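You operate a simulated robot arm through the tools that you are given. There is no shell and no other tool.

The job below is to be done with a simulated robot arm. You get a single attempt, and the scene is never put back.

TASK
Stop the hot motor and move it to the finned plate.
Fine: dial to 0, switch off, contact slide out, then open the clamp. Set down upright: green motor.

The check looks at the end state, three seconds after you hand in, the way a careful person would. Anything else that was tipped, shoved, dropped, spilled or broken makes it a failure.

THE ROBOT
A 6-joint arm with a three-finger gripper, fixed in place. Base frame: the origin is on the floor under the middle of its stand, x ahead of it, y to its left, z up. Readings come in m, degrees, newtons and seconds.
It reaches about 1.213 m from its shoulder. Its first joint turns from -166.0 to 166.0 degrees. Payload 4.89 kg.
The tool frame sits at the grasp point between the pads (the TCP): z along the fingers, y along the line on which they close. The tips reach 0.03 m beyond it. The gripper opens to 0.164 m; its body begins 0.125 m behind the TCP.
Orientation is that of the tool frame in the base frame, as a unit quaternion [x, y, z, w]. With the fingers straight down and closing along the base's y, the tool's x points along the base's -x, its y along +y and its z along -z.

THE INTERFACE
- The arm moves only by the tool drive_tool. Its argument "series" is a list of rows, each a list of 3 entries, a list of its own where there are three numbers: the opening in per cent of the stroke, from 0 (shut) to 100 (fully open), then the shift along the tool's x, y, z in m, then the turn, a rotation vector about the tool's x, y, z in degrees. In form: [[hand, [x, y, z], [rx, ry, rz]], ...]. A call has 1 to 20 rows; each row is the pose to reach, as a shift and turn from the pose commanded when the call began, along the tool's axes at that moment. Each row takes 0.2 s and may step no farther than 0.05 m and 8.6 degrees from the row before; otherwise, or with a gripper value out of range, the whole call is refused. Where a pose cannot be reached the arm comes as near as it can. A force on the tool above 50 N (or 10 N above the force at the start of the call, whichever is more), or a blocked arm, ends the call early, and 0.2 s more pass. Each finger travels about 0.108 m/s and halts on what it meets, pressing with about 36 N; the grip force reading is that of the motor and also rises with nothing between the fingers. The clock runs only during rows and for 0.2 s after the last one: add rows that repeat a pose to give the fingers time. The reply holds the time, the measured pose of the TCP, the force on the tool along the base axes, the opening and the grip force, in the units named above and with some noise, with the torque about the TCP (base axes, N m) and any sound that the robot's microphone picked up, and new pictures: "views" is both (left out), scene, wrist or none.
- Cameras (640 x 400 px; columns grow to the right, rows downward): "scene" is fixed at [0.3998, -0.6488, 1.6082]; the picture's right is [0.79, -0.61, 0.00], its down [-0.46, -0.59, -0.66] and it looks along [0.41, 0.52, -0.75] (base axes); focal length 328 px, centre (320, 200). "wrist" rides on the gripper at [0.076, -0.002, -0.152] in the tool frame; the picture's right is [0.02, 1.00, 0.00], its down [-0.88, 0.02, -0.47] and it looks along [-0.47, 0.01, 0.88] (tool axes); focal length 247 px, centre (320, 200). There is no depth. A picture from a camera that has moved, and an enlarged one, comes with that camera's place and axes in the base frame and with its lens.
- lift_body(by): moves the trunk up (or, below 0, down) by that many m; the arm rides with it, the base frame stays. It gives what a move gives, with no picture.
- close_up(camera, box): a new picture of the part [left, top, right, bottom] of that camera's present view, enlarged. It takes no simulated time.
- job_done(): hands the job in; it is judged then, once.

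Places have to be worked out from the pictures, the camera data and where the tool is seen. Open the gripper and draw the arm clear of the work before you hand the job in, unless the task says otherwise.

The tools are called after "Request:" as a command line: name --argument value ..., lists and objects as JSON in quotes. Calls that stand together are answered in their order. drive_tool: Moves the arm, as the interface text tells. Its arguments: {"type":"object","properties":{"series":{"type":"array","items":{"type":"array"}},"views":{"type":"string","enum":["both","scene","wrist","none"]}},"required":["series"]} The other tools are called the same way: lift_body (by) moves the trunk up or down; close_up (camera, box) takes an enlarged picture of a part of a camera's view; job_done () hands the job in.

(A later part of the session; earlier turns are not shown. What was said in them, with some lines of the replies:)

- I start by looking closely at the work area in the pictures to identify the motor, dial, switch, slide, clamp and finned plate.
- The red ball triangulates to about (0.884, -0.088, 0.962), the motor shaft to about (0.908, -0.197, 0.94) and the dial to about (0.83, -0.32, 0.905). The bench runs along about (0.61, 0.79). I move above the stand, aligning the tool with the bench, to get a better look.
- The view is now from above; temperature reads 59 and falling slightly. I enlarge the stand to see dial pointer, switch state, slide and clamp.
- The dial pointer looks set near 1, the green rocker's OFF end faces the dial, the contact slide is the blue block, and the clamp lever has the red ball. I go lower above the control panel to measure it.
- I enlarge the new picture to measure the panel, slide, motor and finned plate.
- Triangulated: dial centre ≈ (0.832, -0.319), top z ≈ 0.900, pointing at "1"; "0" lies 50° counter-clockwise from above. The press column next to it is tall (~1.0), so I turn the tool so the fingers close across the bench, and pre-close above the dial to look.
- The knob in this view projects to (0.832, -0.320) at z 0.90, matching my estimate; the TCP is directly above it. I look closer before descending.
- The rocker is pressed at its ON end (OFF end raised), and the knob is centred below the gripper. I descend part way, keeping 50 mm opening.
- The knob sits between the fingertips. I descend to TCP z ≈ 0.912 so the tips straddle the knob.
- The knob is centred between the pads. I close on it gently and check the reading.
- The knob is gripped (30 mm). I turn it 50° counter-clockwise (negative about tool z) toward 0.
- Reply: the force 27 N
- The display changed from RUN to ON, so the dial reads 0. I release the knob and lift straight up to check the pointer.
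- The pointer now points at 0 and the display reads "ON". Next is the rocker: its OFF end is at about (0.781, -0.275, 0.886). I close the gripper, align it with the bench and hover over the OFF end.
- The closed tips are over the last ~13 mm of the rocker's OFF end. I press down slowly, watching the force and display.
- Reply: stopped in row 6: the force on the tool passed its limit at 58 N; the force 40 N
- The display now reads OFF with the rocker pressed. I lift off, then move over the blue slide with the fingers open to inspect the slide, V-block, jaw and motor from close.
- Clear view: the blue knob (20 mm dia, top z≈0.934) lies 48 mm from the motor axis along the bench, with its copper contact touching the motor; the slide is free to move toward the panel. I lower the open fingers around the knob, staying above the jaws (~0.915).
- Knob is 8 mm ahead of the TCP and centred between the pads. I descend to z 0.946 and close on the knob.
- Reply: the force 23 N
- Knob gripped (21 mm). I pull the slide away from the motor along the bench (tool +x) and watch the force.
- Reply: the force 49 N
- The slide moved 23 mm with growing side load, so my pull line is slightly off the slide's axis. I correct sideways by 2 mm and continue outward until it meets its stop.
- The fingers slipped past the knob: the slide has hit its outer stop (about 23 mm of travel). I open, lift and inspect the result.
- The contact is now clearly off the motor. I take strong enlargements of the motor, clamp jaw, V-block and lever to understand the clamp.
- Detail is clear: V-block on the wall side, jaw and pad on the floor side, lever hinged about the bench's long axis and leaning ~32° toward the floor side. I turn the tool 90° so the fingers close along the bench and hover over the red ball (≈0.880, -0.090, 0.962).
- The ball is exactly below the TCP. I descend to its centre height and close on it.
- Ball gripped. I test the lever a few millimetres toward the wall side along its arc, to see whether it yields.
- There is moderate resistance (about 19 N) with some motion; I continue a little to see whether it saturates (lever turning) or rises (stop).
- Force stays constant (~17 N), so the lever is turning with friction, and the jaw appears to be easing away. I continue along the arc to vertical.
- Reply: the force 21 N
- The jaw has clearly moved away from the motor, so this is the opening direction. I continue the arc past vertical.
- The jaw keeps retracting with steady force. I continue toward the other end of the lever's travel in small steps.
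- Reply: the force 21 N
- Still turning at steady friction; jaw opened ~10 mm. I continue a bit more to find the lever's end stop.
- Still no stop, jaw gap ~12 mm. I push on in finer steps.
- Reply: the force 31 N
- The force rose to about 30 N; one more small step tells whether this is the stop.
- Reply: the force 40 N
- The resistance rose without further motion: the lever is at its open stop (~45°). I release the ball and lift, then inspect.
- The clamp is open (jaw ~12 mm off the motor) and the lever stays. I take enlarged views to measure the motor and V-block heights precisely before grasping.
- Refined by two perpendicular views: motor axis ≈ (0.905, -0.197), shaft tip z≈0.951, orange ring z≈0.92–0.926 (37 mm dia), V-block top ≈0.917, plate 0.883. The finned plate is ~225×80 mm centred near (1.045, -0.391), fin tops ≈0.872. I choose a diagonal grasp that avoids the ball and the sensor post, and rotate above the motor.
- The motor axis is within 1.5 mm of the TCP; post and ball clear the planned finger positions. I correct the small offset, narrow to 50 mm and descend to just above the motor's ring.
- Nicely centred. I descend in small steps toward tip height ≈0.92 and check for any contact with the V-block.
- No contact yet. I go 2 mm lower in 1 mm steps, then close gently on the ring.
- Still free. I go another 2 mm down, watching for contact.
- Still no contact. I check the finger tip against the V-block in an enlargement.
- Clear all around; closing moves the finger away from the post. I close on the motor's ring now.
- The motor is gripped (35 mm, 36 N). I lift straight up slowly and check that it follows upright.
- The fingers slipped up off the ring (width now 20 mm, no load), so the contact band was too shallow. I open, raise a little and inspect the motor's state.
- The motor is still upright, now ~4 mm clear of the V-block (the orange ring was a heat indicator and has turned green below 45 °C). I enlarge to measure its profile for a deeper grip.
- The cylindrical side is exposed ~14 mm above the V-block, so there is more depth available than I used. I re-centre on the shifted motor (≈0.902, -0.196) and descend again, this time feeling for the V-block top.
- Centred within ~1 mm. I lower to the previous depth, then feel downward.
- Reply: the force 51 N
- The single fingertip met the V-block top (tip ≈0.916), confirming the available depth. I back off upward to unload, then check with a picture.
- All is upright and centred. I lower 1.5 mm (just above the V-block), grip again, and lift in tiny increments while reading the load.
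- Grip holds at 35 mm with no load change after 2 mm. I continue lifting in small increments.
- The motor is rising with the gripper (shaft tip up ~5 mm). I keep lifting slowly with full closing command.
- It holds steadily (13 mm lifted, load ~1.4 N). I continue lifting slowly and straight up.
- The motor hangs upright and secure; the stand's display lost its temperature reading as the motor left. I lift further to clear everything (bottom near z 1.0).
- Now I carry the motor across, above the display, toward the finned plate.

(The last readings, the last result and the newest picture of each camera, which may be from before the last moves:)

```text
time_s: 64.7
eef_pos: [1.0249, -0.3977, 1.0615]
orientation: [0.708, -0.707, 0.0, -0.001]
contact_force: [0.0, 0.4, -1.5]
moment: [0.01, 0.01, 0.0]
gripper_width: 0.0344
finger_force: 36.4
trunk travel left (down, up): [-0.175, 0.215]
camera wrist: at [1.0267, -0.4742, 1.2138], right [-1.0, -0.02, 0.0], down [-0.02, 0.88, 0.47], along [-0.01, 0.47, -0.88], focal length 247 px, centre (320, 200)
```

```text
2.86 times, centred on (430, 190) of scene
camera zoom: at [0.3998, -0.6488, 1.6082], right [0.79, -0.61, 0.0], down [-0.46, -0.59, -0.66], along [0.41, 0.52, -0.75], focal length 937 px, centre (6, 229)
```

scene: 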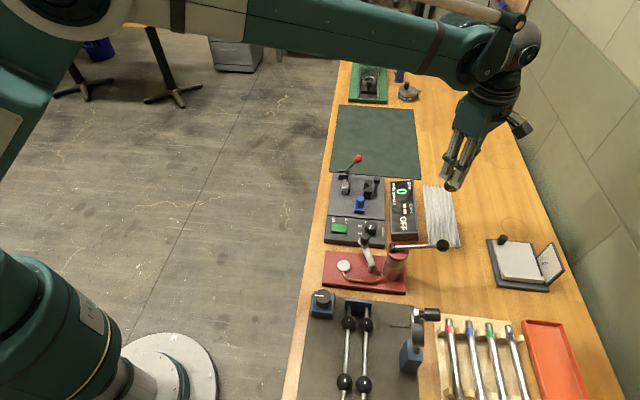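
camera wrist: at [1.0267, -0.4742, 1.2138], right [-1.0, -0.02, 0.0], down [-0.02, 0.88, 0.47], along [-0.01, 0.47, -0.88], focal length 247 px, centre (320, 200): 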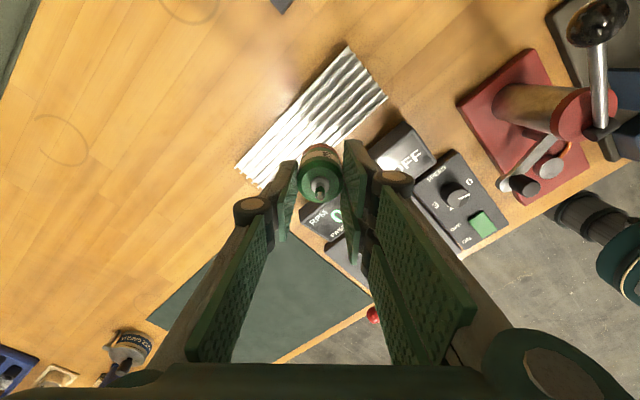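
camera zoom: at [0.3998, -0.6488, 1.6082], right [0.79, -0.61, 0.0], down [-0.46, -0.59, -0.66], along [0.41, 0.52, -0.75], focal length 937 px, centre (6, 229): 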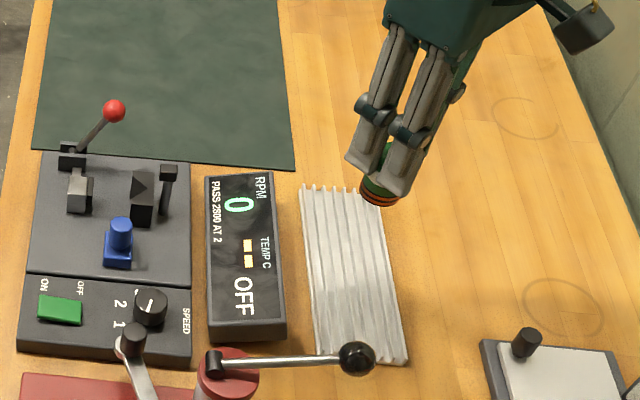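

The motor is over the plate, ~29 mm in from its near edge. I shift 8 mm further toward the plate's middle and lower slowly to just above the fins.

Request:
drive_tool --series '[[0, [0.003, -0.003, 0], [0, 0, 0]], [0, [0.0057, -0.0056, 0.003], [0, 0, 0]], [0, [0.0057, -0.0056, 0.009], [0, 0, 0]], [0, [0.0057, -0.0056, 0.016], [0, 0, 0]], [0, [0.0057, -0.0056, 0.023], [0, 0, 0]], [0, [0.0057, -0.0056, 0.03], [0, 0, 0]], [0, [0.0057, -0.0056, 0.037], [0, 0, 0]], [0, [0.0057, -0.0056, 0.044], [0, 0, 0]], [0, [0.0057, -0.0056, 0.051], [0, 0, 0]], [0, [0.0057, -0.0056, 0.058], [0, 0, 0]], [0, [0.0057, -0.0056, 0.065], [0, 0, 0]], [0, [0.0057, -0.0056, 0.072], [0, 0, 0]], [0, [0.0057, -0.0056, 0.079], [0, 0, 0]], [0, [0.0057, -0.0056, 0.086], [0, 0, 0]], [0, [0.0057, -0.0056, 0.093], [0, 0, 0]], [0, [0.0057, -0.0056, 0.099], [0, 0, 0]], [0, [0.0057, -0.0056, 0.104], [0, 0, 0]], [0, [0.0057, -0.0056, 0.108], [0, 0, 0]]]'

Request:
close_up --camera "scene" --box '[410, 150, 470, 210]'

Request:
close_up --camera "wrist" --box '[220, 90, 420, 240]'

```text
time_s: 68.5
eef_pos: [1.03, -0.4041, 0.9524]
orientation: [0.708, -0.707, 0.001, 0.0]
contact_force: [0.6, -0.8, -1.5]
moment: [0.01, -0.01, 0.0]
gripper_width: 0.0343
finger_force: 36.5
trunk travel left (down, up): [-0.175, 0.215]
camera wrist: at [1.0319, -0.4799, 1.1053], right [-1.0, -0.02, 0.0], down [-0.02, 0.88, 0.47], along [-0.01, 0.47, -0.88], focal length 247 px, centre (320, 200)
```

scene: 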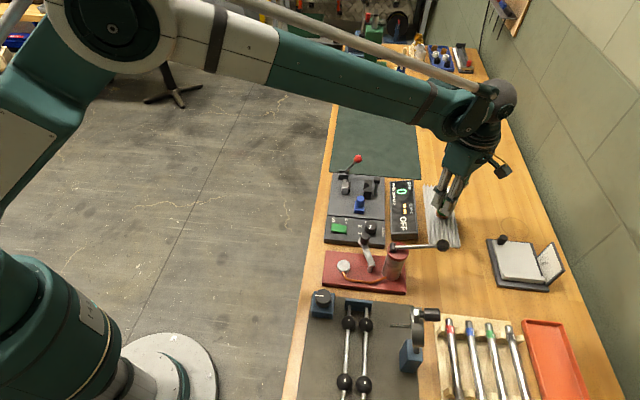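
wrist: 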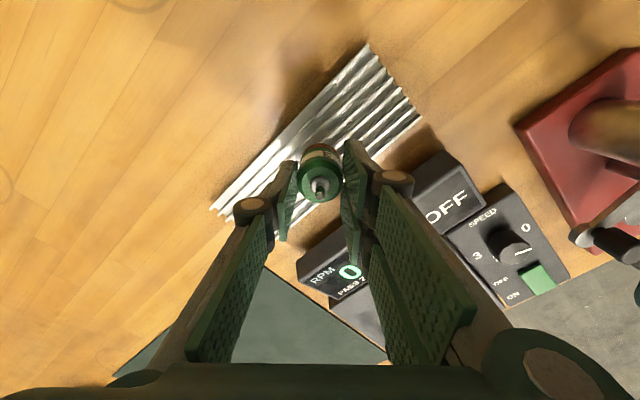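

```text
6.67 times, centred on (440, 180) of scene
camera zoom: at [0.3998, -0.6488, 1.6082], right [0.79, -0.61, 0.0], down [-0.46, -0.59, -0.66], along [0.41, 0.52, -0.75], focal length 2186 px, centre (-480, 333)
```

zoom: 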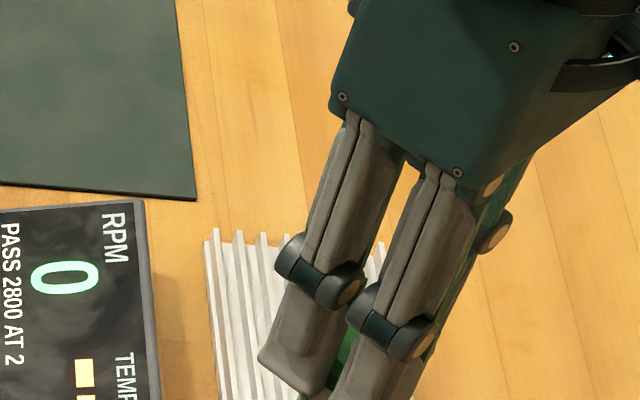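

```text
2.67 times, centred on (320, 165) of wrist
camera zoom: at [1.0319, -0.4799, 1.1053], right [-1.0, -0.02, 0.0], down [-0.02, 0.88, 0.47], along [-0.01, 0.47, -0.88], focal length 659 px, centre (320, 293)
```

zoom: 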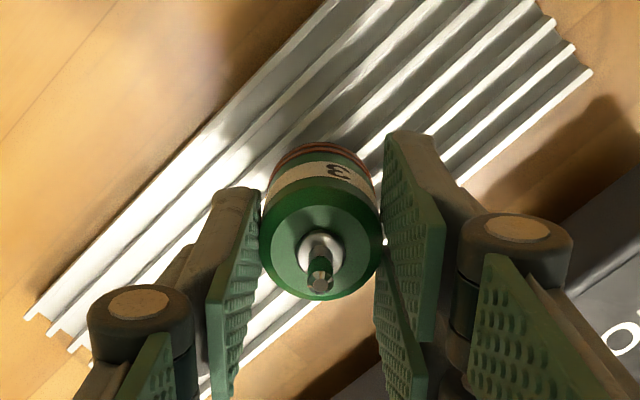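

Motor is above the fins, well inside the plate. I check the scene picture below the fingers and then lower in 2 mm steps, watching the load.

Request:
close_up --camera "scene" --box '[415, 180, 475, 240]'

Request:
drive_tool --series '[[0, [0, 0, 0.002], [0, 0, 0]], [0, [0, 0, 0.004], [0, 0, 0]], [0, [0, 0, 0.006], [0, 0, 0]], [0, [0, 0, 0.008], [0, 0, 0]]]' --views "none"

```text
6.67 times, centred on (445, 210) of scene
camera zoom: at [0.3998, -0.6488, 1.6082], right [0.79, -0.61, 0.0], down [-0.46, -0.59, -0.66], along [0.41, 0.52, -0.75], focal length 2186 px, centre (-513, 133)
```

zoom: 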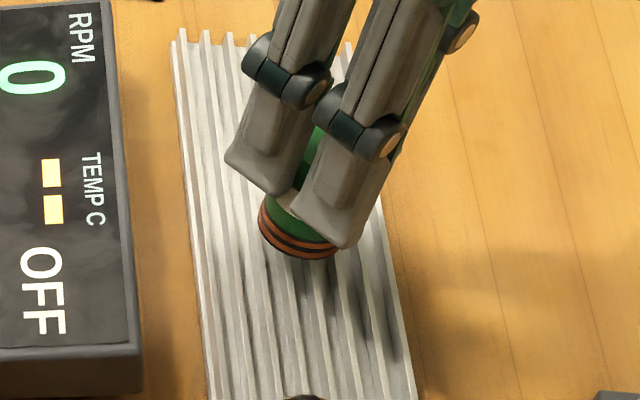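

```text
time_s: 69.5
eef_pos: [1.0304, -0.4046, 0.9439]
orientation: [0.707, -0.707, 0.0, -0.001]
contact_force: [-0.4, -0.3, -0.6]
moment: [-0.01, -0.02, -0.01]
gripper_width: 0.0345
finger_force: 35.5
trunk travel left (down, up): [-0.175, 0.215]
```

No contact yet at TCP 0.944. I continue 1 mm at a time.

Request:
drive_tool --series '[[0, [0, 0, 0.001], [0, 0, 0]], [0, [0, 0, 0.002], [0, 0, 0]], [0, [0, 0, 0.003], [0, 0, 0]], [0, [0, 0, 0.004], [0, 0, 0]]]' --views "none"

```text
time_s: 70.5
eef_pos: [1.0301, -0.4035, 0.9406]
orientation: [0.707, -0.707, 0.002, 0.0]
contact_force: [0.2, 0.1, -1.3]
moment: [-0.03, 0.02, 0.0]
gripper_width: 0.0343
finger_force: 36.1
trunk travel left (down, up): [-0.175, 0.215]
```

Still hanging (load −1.3 N). I continue down in 1 mm steps.

Request:
drive_tool --series '[[0, [0, 0, 0.001], [0, 0, 0]], [0, [0, 0, 0.002], [0, 0, 0]], [0, [0, 0, 0.003], [0, 0, 0]]]' --views "none"

Request:
close_up --camera "scene" --box '[425, 190, 457, 214]'

```text
time_s: 71.3
eef_pos: [1.0301, -0.4039, 0.9393]
orientation: [0.708, -0.707, 0.001, -0.001]
contact_force: [8.4, -2.6, 23.4]
moment: [-0.18, -0.43, 0.0]
gripper_width: 0.0344
finger_force: 35.5
trunk travel left (down, up): [-0.175, 0.215]
```

```text
16.00 times, centred on (441, 202) of scene
camera zoom: at [0.3998, -0.6488, 1.6082], right [0.79, -0.61, 0.0], down [-0.46, -0.59, -0.66], along [0.41, 0.52, -0.75], focal length 5245 px, centre (-1616, 168)
```

zoom: 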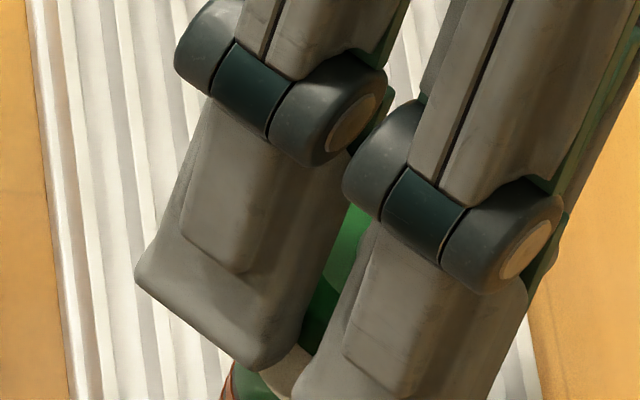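

Contact with the fins (23 N). I ease up slightly, then open the fingers slowly so the motor settles upright.

Request:
drive_tool --series '[[0, [0, 0, -0.0005], [0, 0, 0]], [0, [0, 0, -0.001], [0, 0, 0]], [0, [0, 0, -0.001], [0, 0, 0]]]' --views "wrist"

Request:
close_up --camera "wrist" --box '[260, 120, 380, 210]'

```text
time_s: 72.1
eef_pos: [1.0301, -0.4037, 0.9406]
orientation: [-0.707, 0.707, 0.0, 0.001]
contact_force: [5.4, -4.4, 18.8]
moment: [-0.21, -0.22, 0.03]
gripper_width: 0.0346
finger_force: 36.2
trunk travel left (down, up): [-0.175, 0.215]
camera wrist: at [1.0314, -0.4795, 1.0925], right [-1.0, -0.02, 0.0], down [-0.02, 0.88, 0.47], along [-0.01, 0.47, -0.88], focal length 247 px, centre (320, 200)
```

wrist: 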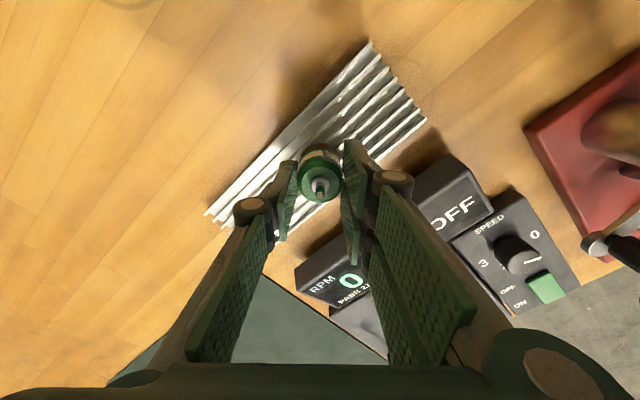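

```text
4.44 times, centred on (320, 165) of wrist
camera zoom: at [1.0314, -0.4795, 1.0925], right [-1.0, -0.02, 0.0], down [-0.02, 0.88, 0.47], along [-0.01, 0.47, -0.88], focal length 1098 px, centre (320, 356)
```

zoom: 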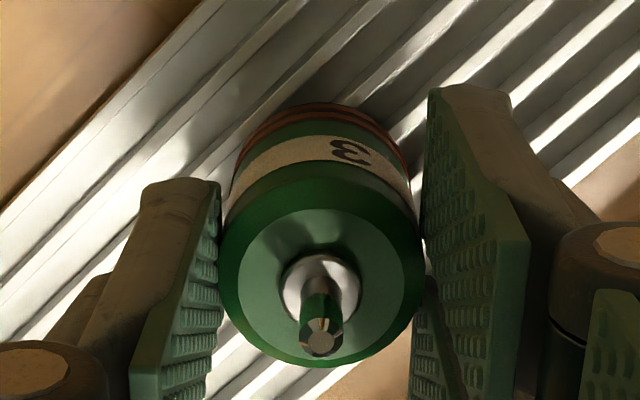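

Still ~19 N of press; I ease up a little more.

Request:
drive_tool --series '[[0, [0, 0, -0.0005], [0, 0, 0]], [0, [0, 0, -0.001], [0, 0, 0]], [0, [0, 0, -0.001], [0, 0, 0]]]' --views "none"

```text
time_s: 72.9
eef_pos: [1.0295, -0.4032, 0.9391]
orientation: [-0.707, 0.707, 0.0, 0.001]
contact_force: [-2.6, -0.6, 5.8]
moment: [-0.04, 0.21, 0.07]
gripper_width: 0.0343
finger_force: 36.1
trunk travel left (down, up): [-0.175, 0.215]
```

Only ~6 N remains. I open the fingers slowly.

Request:
drive_tool --series '[[18, [0, 0, 0], [0, 0, 0]], [21, [0, 0, 0], [0, 0, 0]], [22, [0, 0, 0], [0, 0, 0]], [23, [0, 0, 0], [0, 0, 0]], [24, [0, 0, 0], [0, 0, 0]], [26, [0, 0, 0], [0, 0, 0]], [29, [0, 0, 0], [0, 0, 0]], [32, [0, 0, 0], [0, 0, 0]], [34, [0, 0, 0], [0, 0, 0]]]'

Request:
close_up --camera "wrist" --box '[260, 120, 380, 210]'

Request:
close_up --camera "scene" --box '[415, 180, 475, 240]'

```text
time_s: 74.9
eef_pos: [1.0304, -0.4045, 0.938]
orientation: [-0.707, 0.707, -0.001, 0.001]
contact_force: [0.2, 0.1, 0.9]
moment: [-0.02, -0.01, -0.04]
gripper_width: 0.0558
finger_force: 0.0
trunk travel left (down, up): [-0.175, 0.215]
camera wrist: at [1.0321, -0.4795, 1.0924], right [-1.0, -0.02, 0.0], down [-0.02, 0.88, 0.47], along [-0.01, 0.47, -0.88], focal length 247 px, centre (320, 200)
```

scene: 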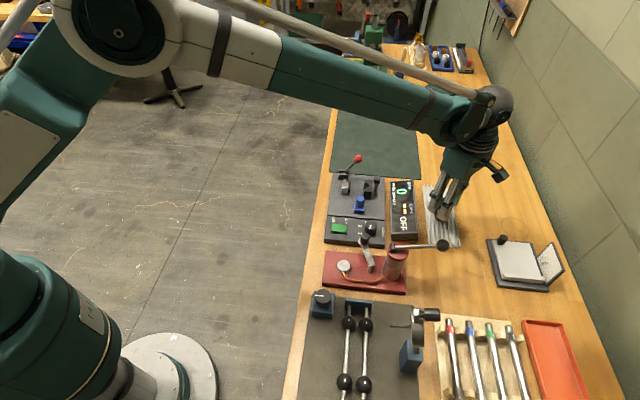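
wrist: 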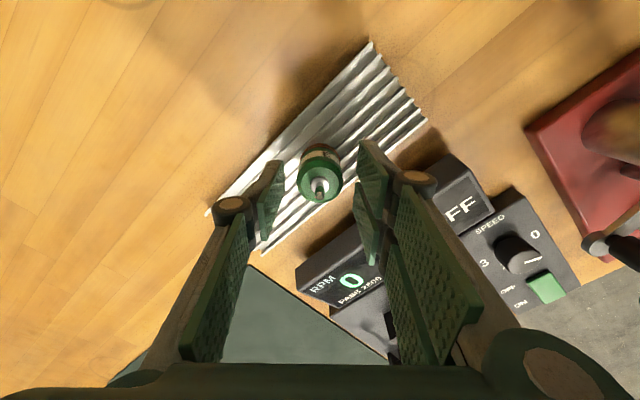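

```text
4.44 times, centred on (320, 165) of wrist
camera zoom: at [1.0321, -0.4795, 1.0924], right [-1.0, -0.02, 0.0], down [-0.02, 0.88, 0.47], along [-0.01, 0.47, -0.88], focal length 1098 px, centre (320, 356)
```

zoom: 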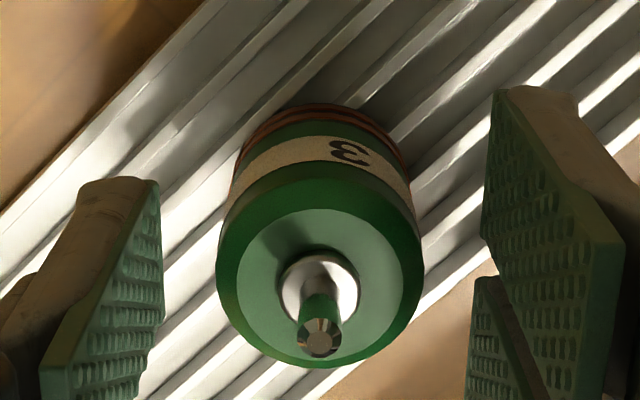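

```text
6.67 times, centred on (445, 210) of scene
camera zoom: at [0.3998, -0.6488, 1.6082], right [0.79, -0.61, 0.0], down [-0.46, -0.59, -0.66], along [0.41, 0.52, -0.75], focal length 2186 px, centre (-513, 133)
```

zoom: 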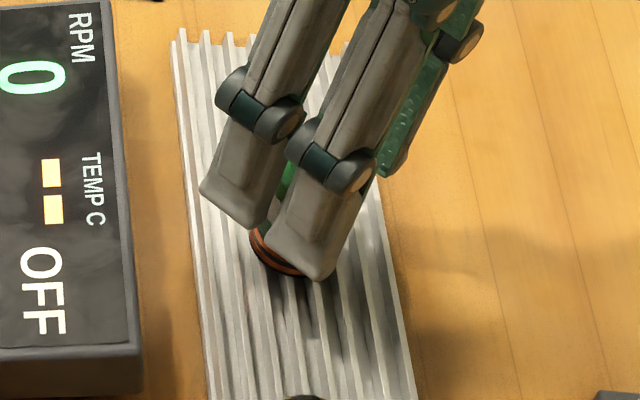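

The motor stands upright on the fins, free of the fingers. I raise the gripper straight up.

Request:
drive_tool --series '[[36, [0, 0, -0.005], [0, 0, 0]], [36, [0, 0, -0.015], [0, 0, 0]], [36, [0, 0, -0.03], [0, 0, 0]], [38, [0, 0, -0.05], [0, 0, 0]], [40, [0, 0, -0.08], [0, 0, 0]], [40, [0, 0, -0.12], [0, 0, 0]], [40, [0, 0, -0.16], [0, 0, 0]]]'

Request:
close_up --camera "scene" --box '[310, 140, 480, 260]'

Request:
close_up --camera "scene" --box '[415, 180, 475, 240]'

```text
time_s: 76.5
eef_pos: [1.0308, -0.4033, 1.0988]
orientation: [0.707, -0.707, 0.0, 0.001]
contact_force: [0.0, 0.0, -0.8]
moment: [0.06, 0.04, 0.02]
gripper_width: 0.0658
finger_force: 0.1
trunk travel left (down, up): [-0.175, 0.215]
camera wrist: at [1.0325, -0.4796, 1.2517], right [-1.0, -0.02, 0.0], down [-0.02, 0.88, 0.47], along [-0.01, 0.47, -0.88], focal length 247 px, centre (320, 200)
```

scene: 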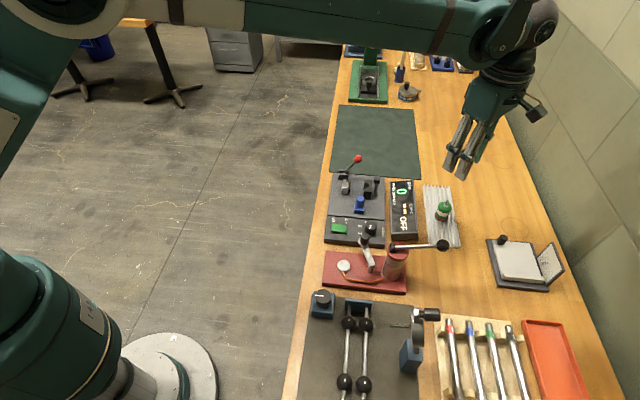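
wrist: 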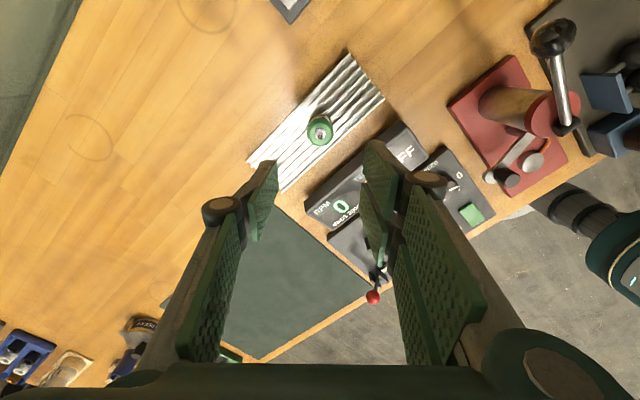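

```text
3.33 times, centred on (395, 200) of scene
camera zoom: at [0.3998, -0.6488, 1.6082], right [0.79, -0.61, 0.0], down [-0.46, -0.59, -0.66], along [0.41, 0.52, -0.75], focal length 1093 px, centre (70, 200)
```

zoom: 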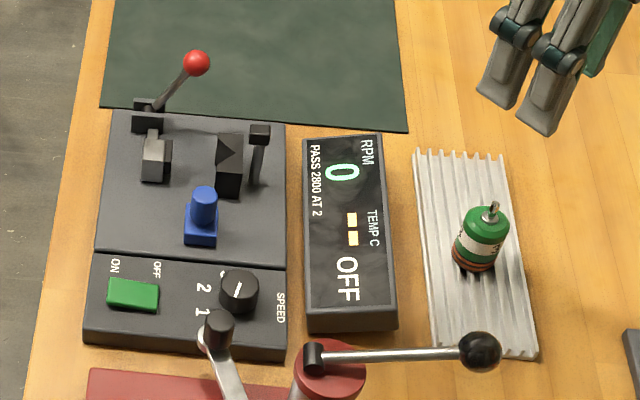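

```text
6.67 times, centred on (445, 210) of scene
camera zoom: at [0.3998, -0.6488, 1.6082], right [0.79, -0.61, 0.0], down [-0.46, -0.59, -0.66], along [0.41, 0.52, -0.75], focal length 2186 px, centre (-513, 133)
```

zoom: 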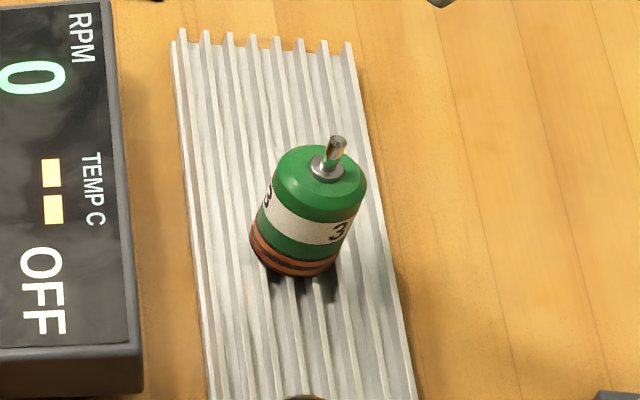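

The motor stands on the finned plate. I enlarge to verify it is truly upright, and check the stand.

Request:
close_up --camera "wrist" --box '[280, 90, 376, 150]'

Request:
close_up --camera "scene" --box '[427, 192, 459, 222]'

Request:
close_up --camera "scene" --box '[320, 150, 400, 210]'

```text
6.67 times, centred on (328, 120) of wrist
camera zoom: at [1.0325, -0.4796, 1.2517], right [-1.0, -0.02, 0.0], down [-0.02, 0.88, 0.47], along [-0.01, 0.47, -0.88], focal length 1646 px, centre (267, 733)
```

zoom: 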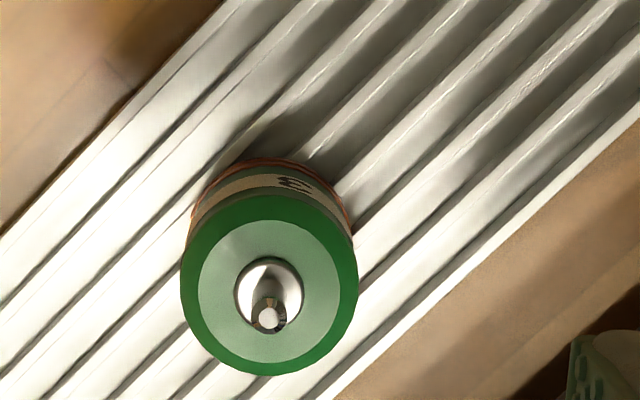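

```text
13.33 times, centred on (443, 207) of scene
camera zoom: at [0.3998, -0.6488, 1.6082], right [0.79, -0.61, 0.0], down [-0.46, -0.59, -0.66], along [0.41, 0.52, -0.75], focal length 4371 px, centre (-1320, 107)
```

zoom: 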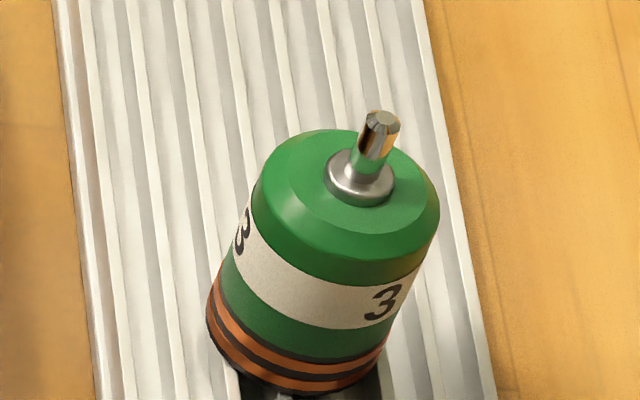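

```text
6.67 times, centred on (360, 180) of scene
camera zoom: at [0.3998, -0.6488, 1.6082], right [0.79, -0.61, 0.0], down [-0.46, -0.59, -0.66], along [0.41, 0.52, -0.75], focal length 2186 px, centre (53, 333)
```

zoom: 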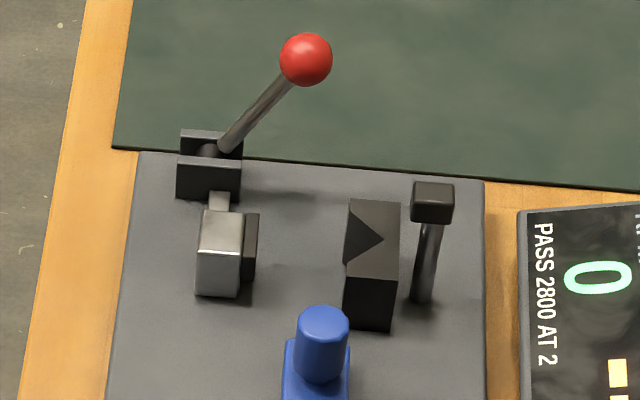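

Silhouette lines match true vertical within ~2°, the motor is fully on the plate, and the stand, post, display and other items are undisturbed. I withdraw the arm up and back clear of the bench and open the gripper.

Request:
drive_tool --series '[[50, [0, 0, -0.04], [0, 0, 0]], [60, [0, 0, -0.08], [0, 0, 0]], [70, [0, 0, -0.12], [0, 0, 0]], [80, [-0.027, 0.033, -0.13], [0, 0, 0]], [90, [-0.054, 0.066, -0.13], [0, 0, 0]], [100, [-0.081, 0.099, -0.13], [0, 0, 0]], [100, [-0.108, 0.132, -0.13], [0, 0, 0]], [100, [-0.135, 0.165, -0.13], [0, 0, 0]], [100, [-0.162, 0.198, -0.13], [0, 0, 0]], [100, [-0.189, 0.231, -0.13], [0, 0, 0]], [100, [-0.216, 0.264, -0.13], [0, 0, 0]], [100, [-0.243, 0.297, -0.13], [0, 0, 0]], [100, [-0.27, 0.33, -0.13], [0, 0, 0]], [100, [-0.297, 0.363, -0.13], [0, 0, 0]], [100, [-0.324, 0.396, -0.13], [0, 0, 0]], [100, [-0.35, 0.43, -0.13], [0, 0, 0]]]'

Request:
close_up --camera "scene" --box '[310, 130, 490, 265]'

Request:
close_up --camera "scene" --box '[280, 0, 640, 400]'

```text
time_s: 79.9
eef_pos: [0.5989, -0.0551, 1.2289]
orientation: [-0.707, 0.707, 0.001, -0.001]
contact_force: [1.1, -0.1, -1.0]
moment: [0.12, 0.28, 0.0]
gripper_width: 0.164
finger_force: 0.1
trunk travel left (down, up): [-0.175, 0.215]
camera wrist: at [0.6016, -0.1313, 1.3818], right [-1.0, -0.02, 0.0], down [-0.02, 0.88, 0.47], along [-0.01, 0.47, -0.88], focal length 247 px, centre (320, 200)
```

scene: 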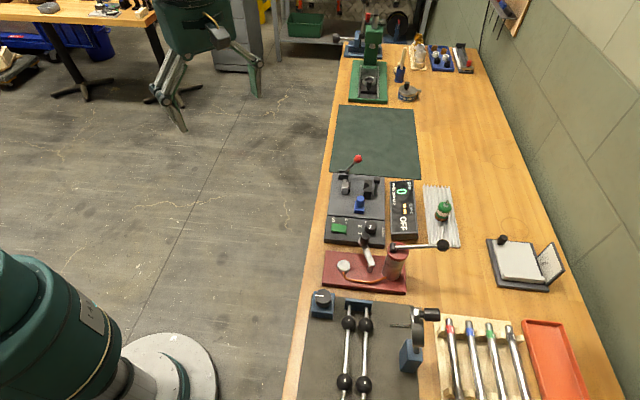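
wrist: 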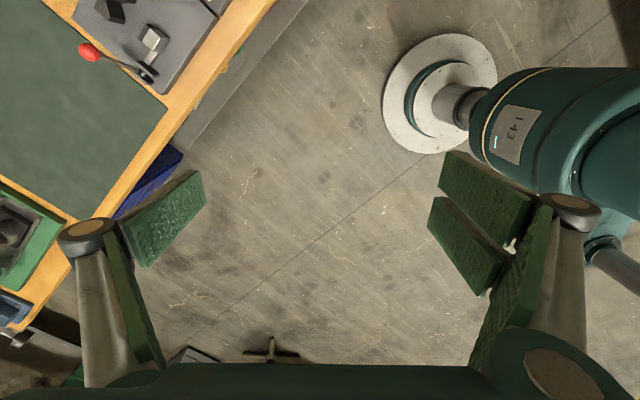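

```text
2.96 times, centred on (400, 198) of scene
camera zoom: at [0.3998, -0.6488, 1.6082], right [0.79, -0.61, 0.0], down [-0.46, -0.59, -0.66], along [0.41, 0.52, -0.75], focal length 971 px, centre (83, 207)
```

zoom: 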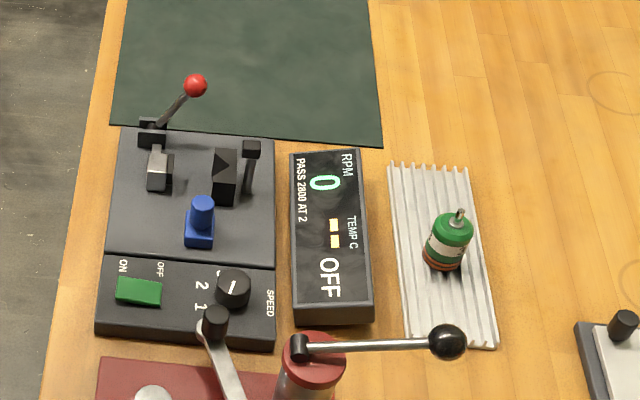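

```text
1.00 times, centred on (460, 200) of scene (not enlarged: the box is as wide or as high as the picture)
camera zoom: at [0.3998, -0.6488, 1.6082], right [0.79, -0.61, 0.0], down [-0.46, -0.59, -0.66], along [0.41, 0.52, -0.75], focal length 328 px, centre (180, 200)
```

zoom: 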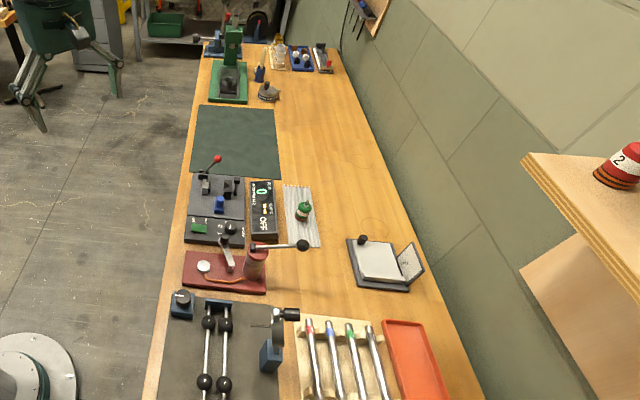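

Everything is in its final state: dial at 0, switch OFF, contact slide out, clamp open, and the green motor standing upright on the finned plate, with the arm clear and the gripper open. I hand the job in.

Request:
job_done

```text
The job is handed in.
```

I stopped the green motor and set it upright on the finned plate. I then handed the job in; I haven't had a verdict back.

- **Stopping it:** the dial is at 0 and the switch is off (the display reads OFF). The contact slide is pulled out to its stop. The clamp lever is at its open stop, with the jaw about 12 mm clear of where the motor stood.
- **Moving it:** my first grip slipped off the top and nudged the motor about 4 mm, but it stayed upright. On the second try, a fingertip pressed the V-block top at about 49 N before I backed off. That grip then held, and I carried the motor over and lowered it slowly onto the fins.
- **End state:** the motor is fully on the plate and within about 2° of vertical. In the last pictures nothing else looks tipped or moved. The arm is back over the floor with the gripper open.
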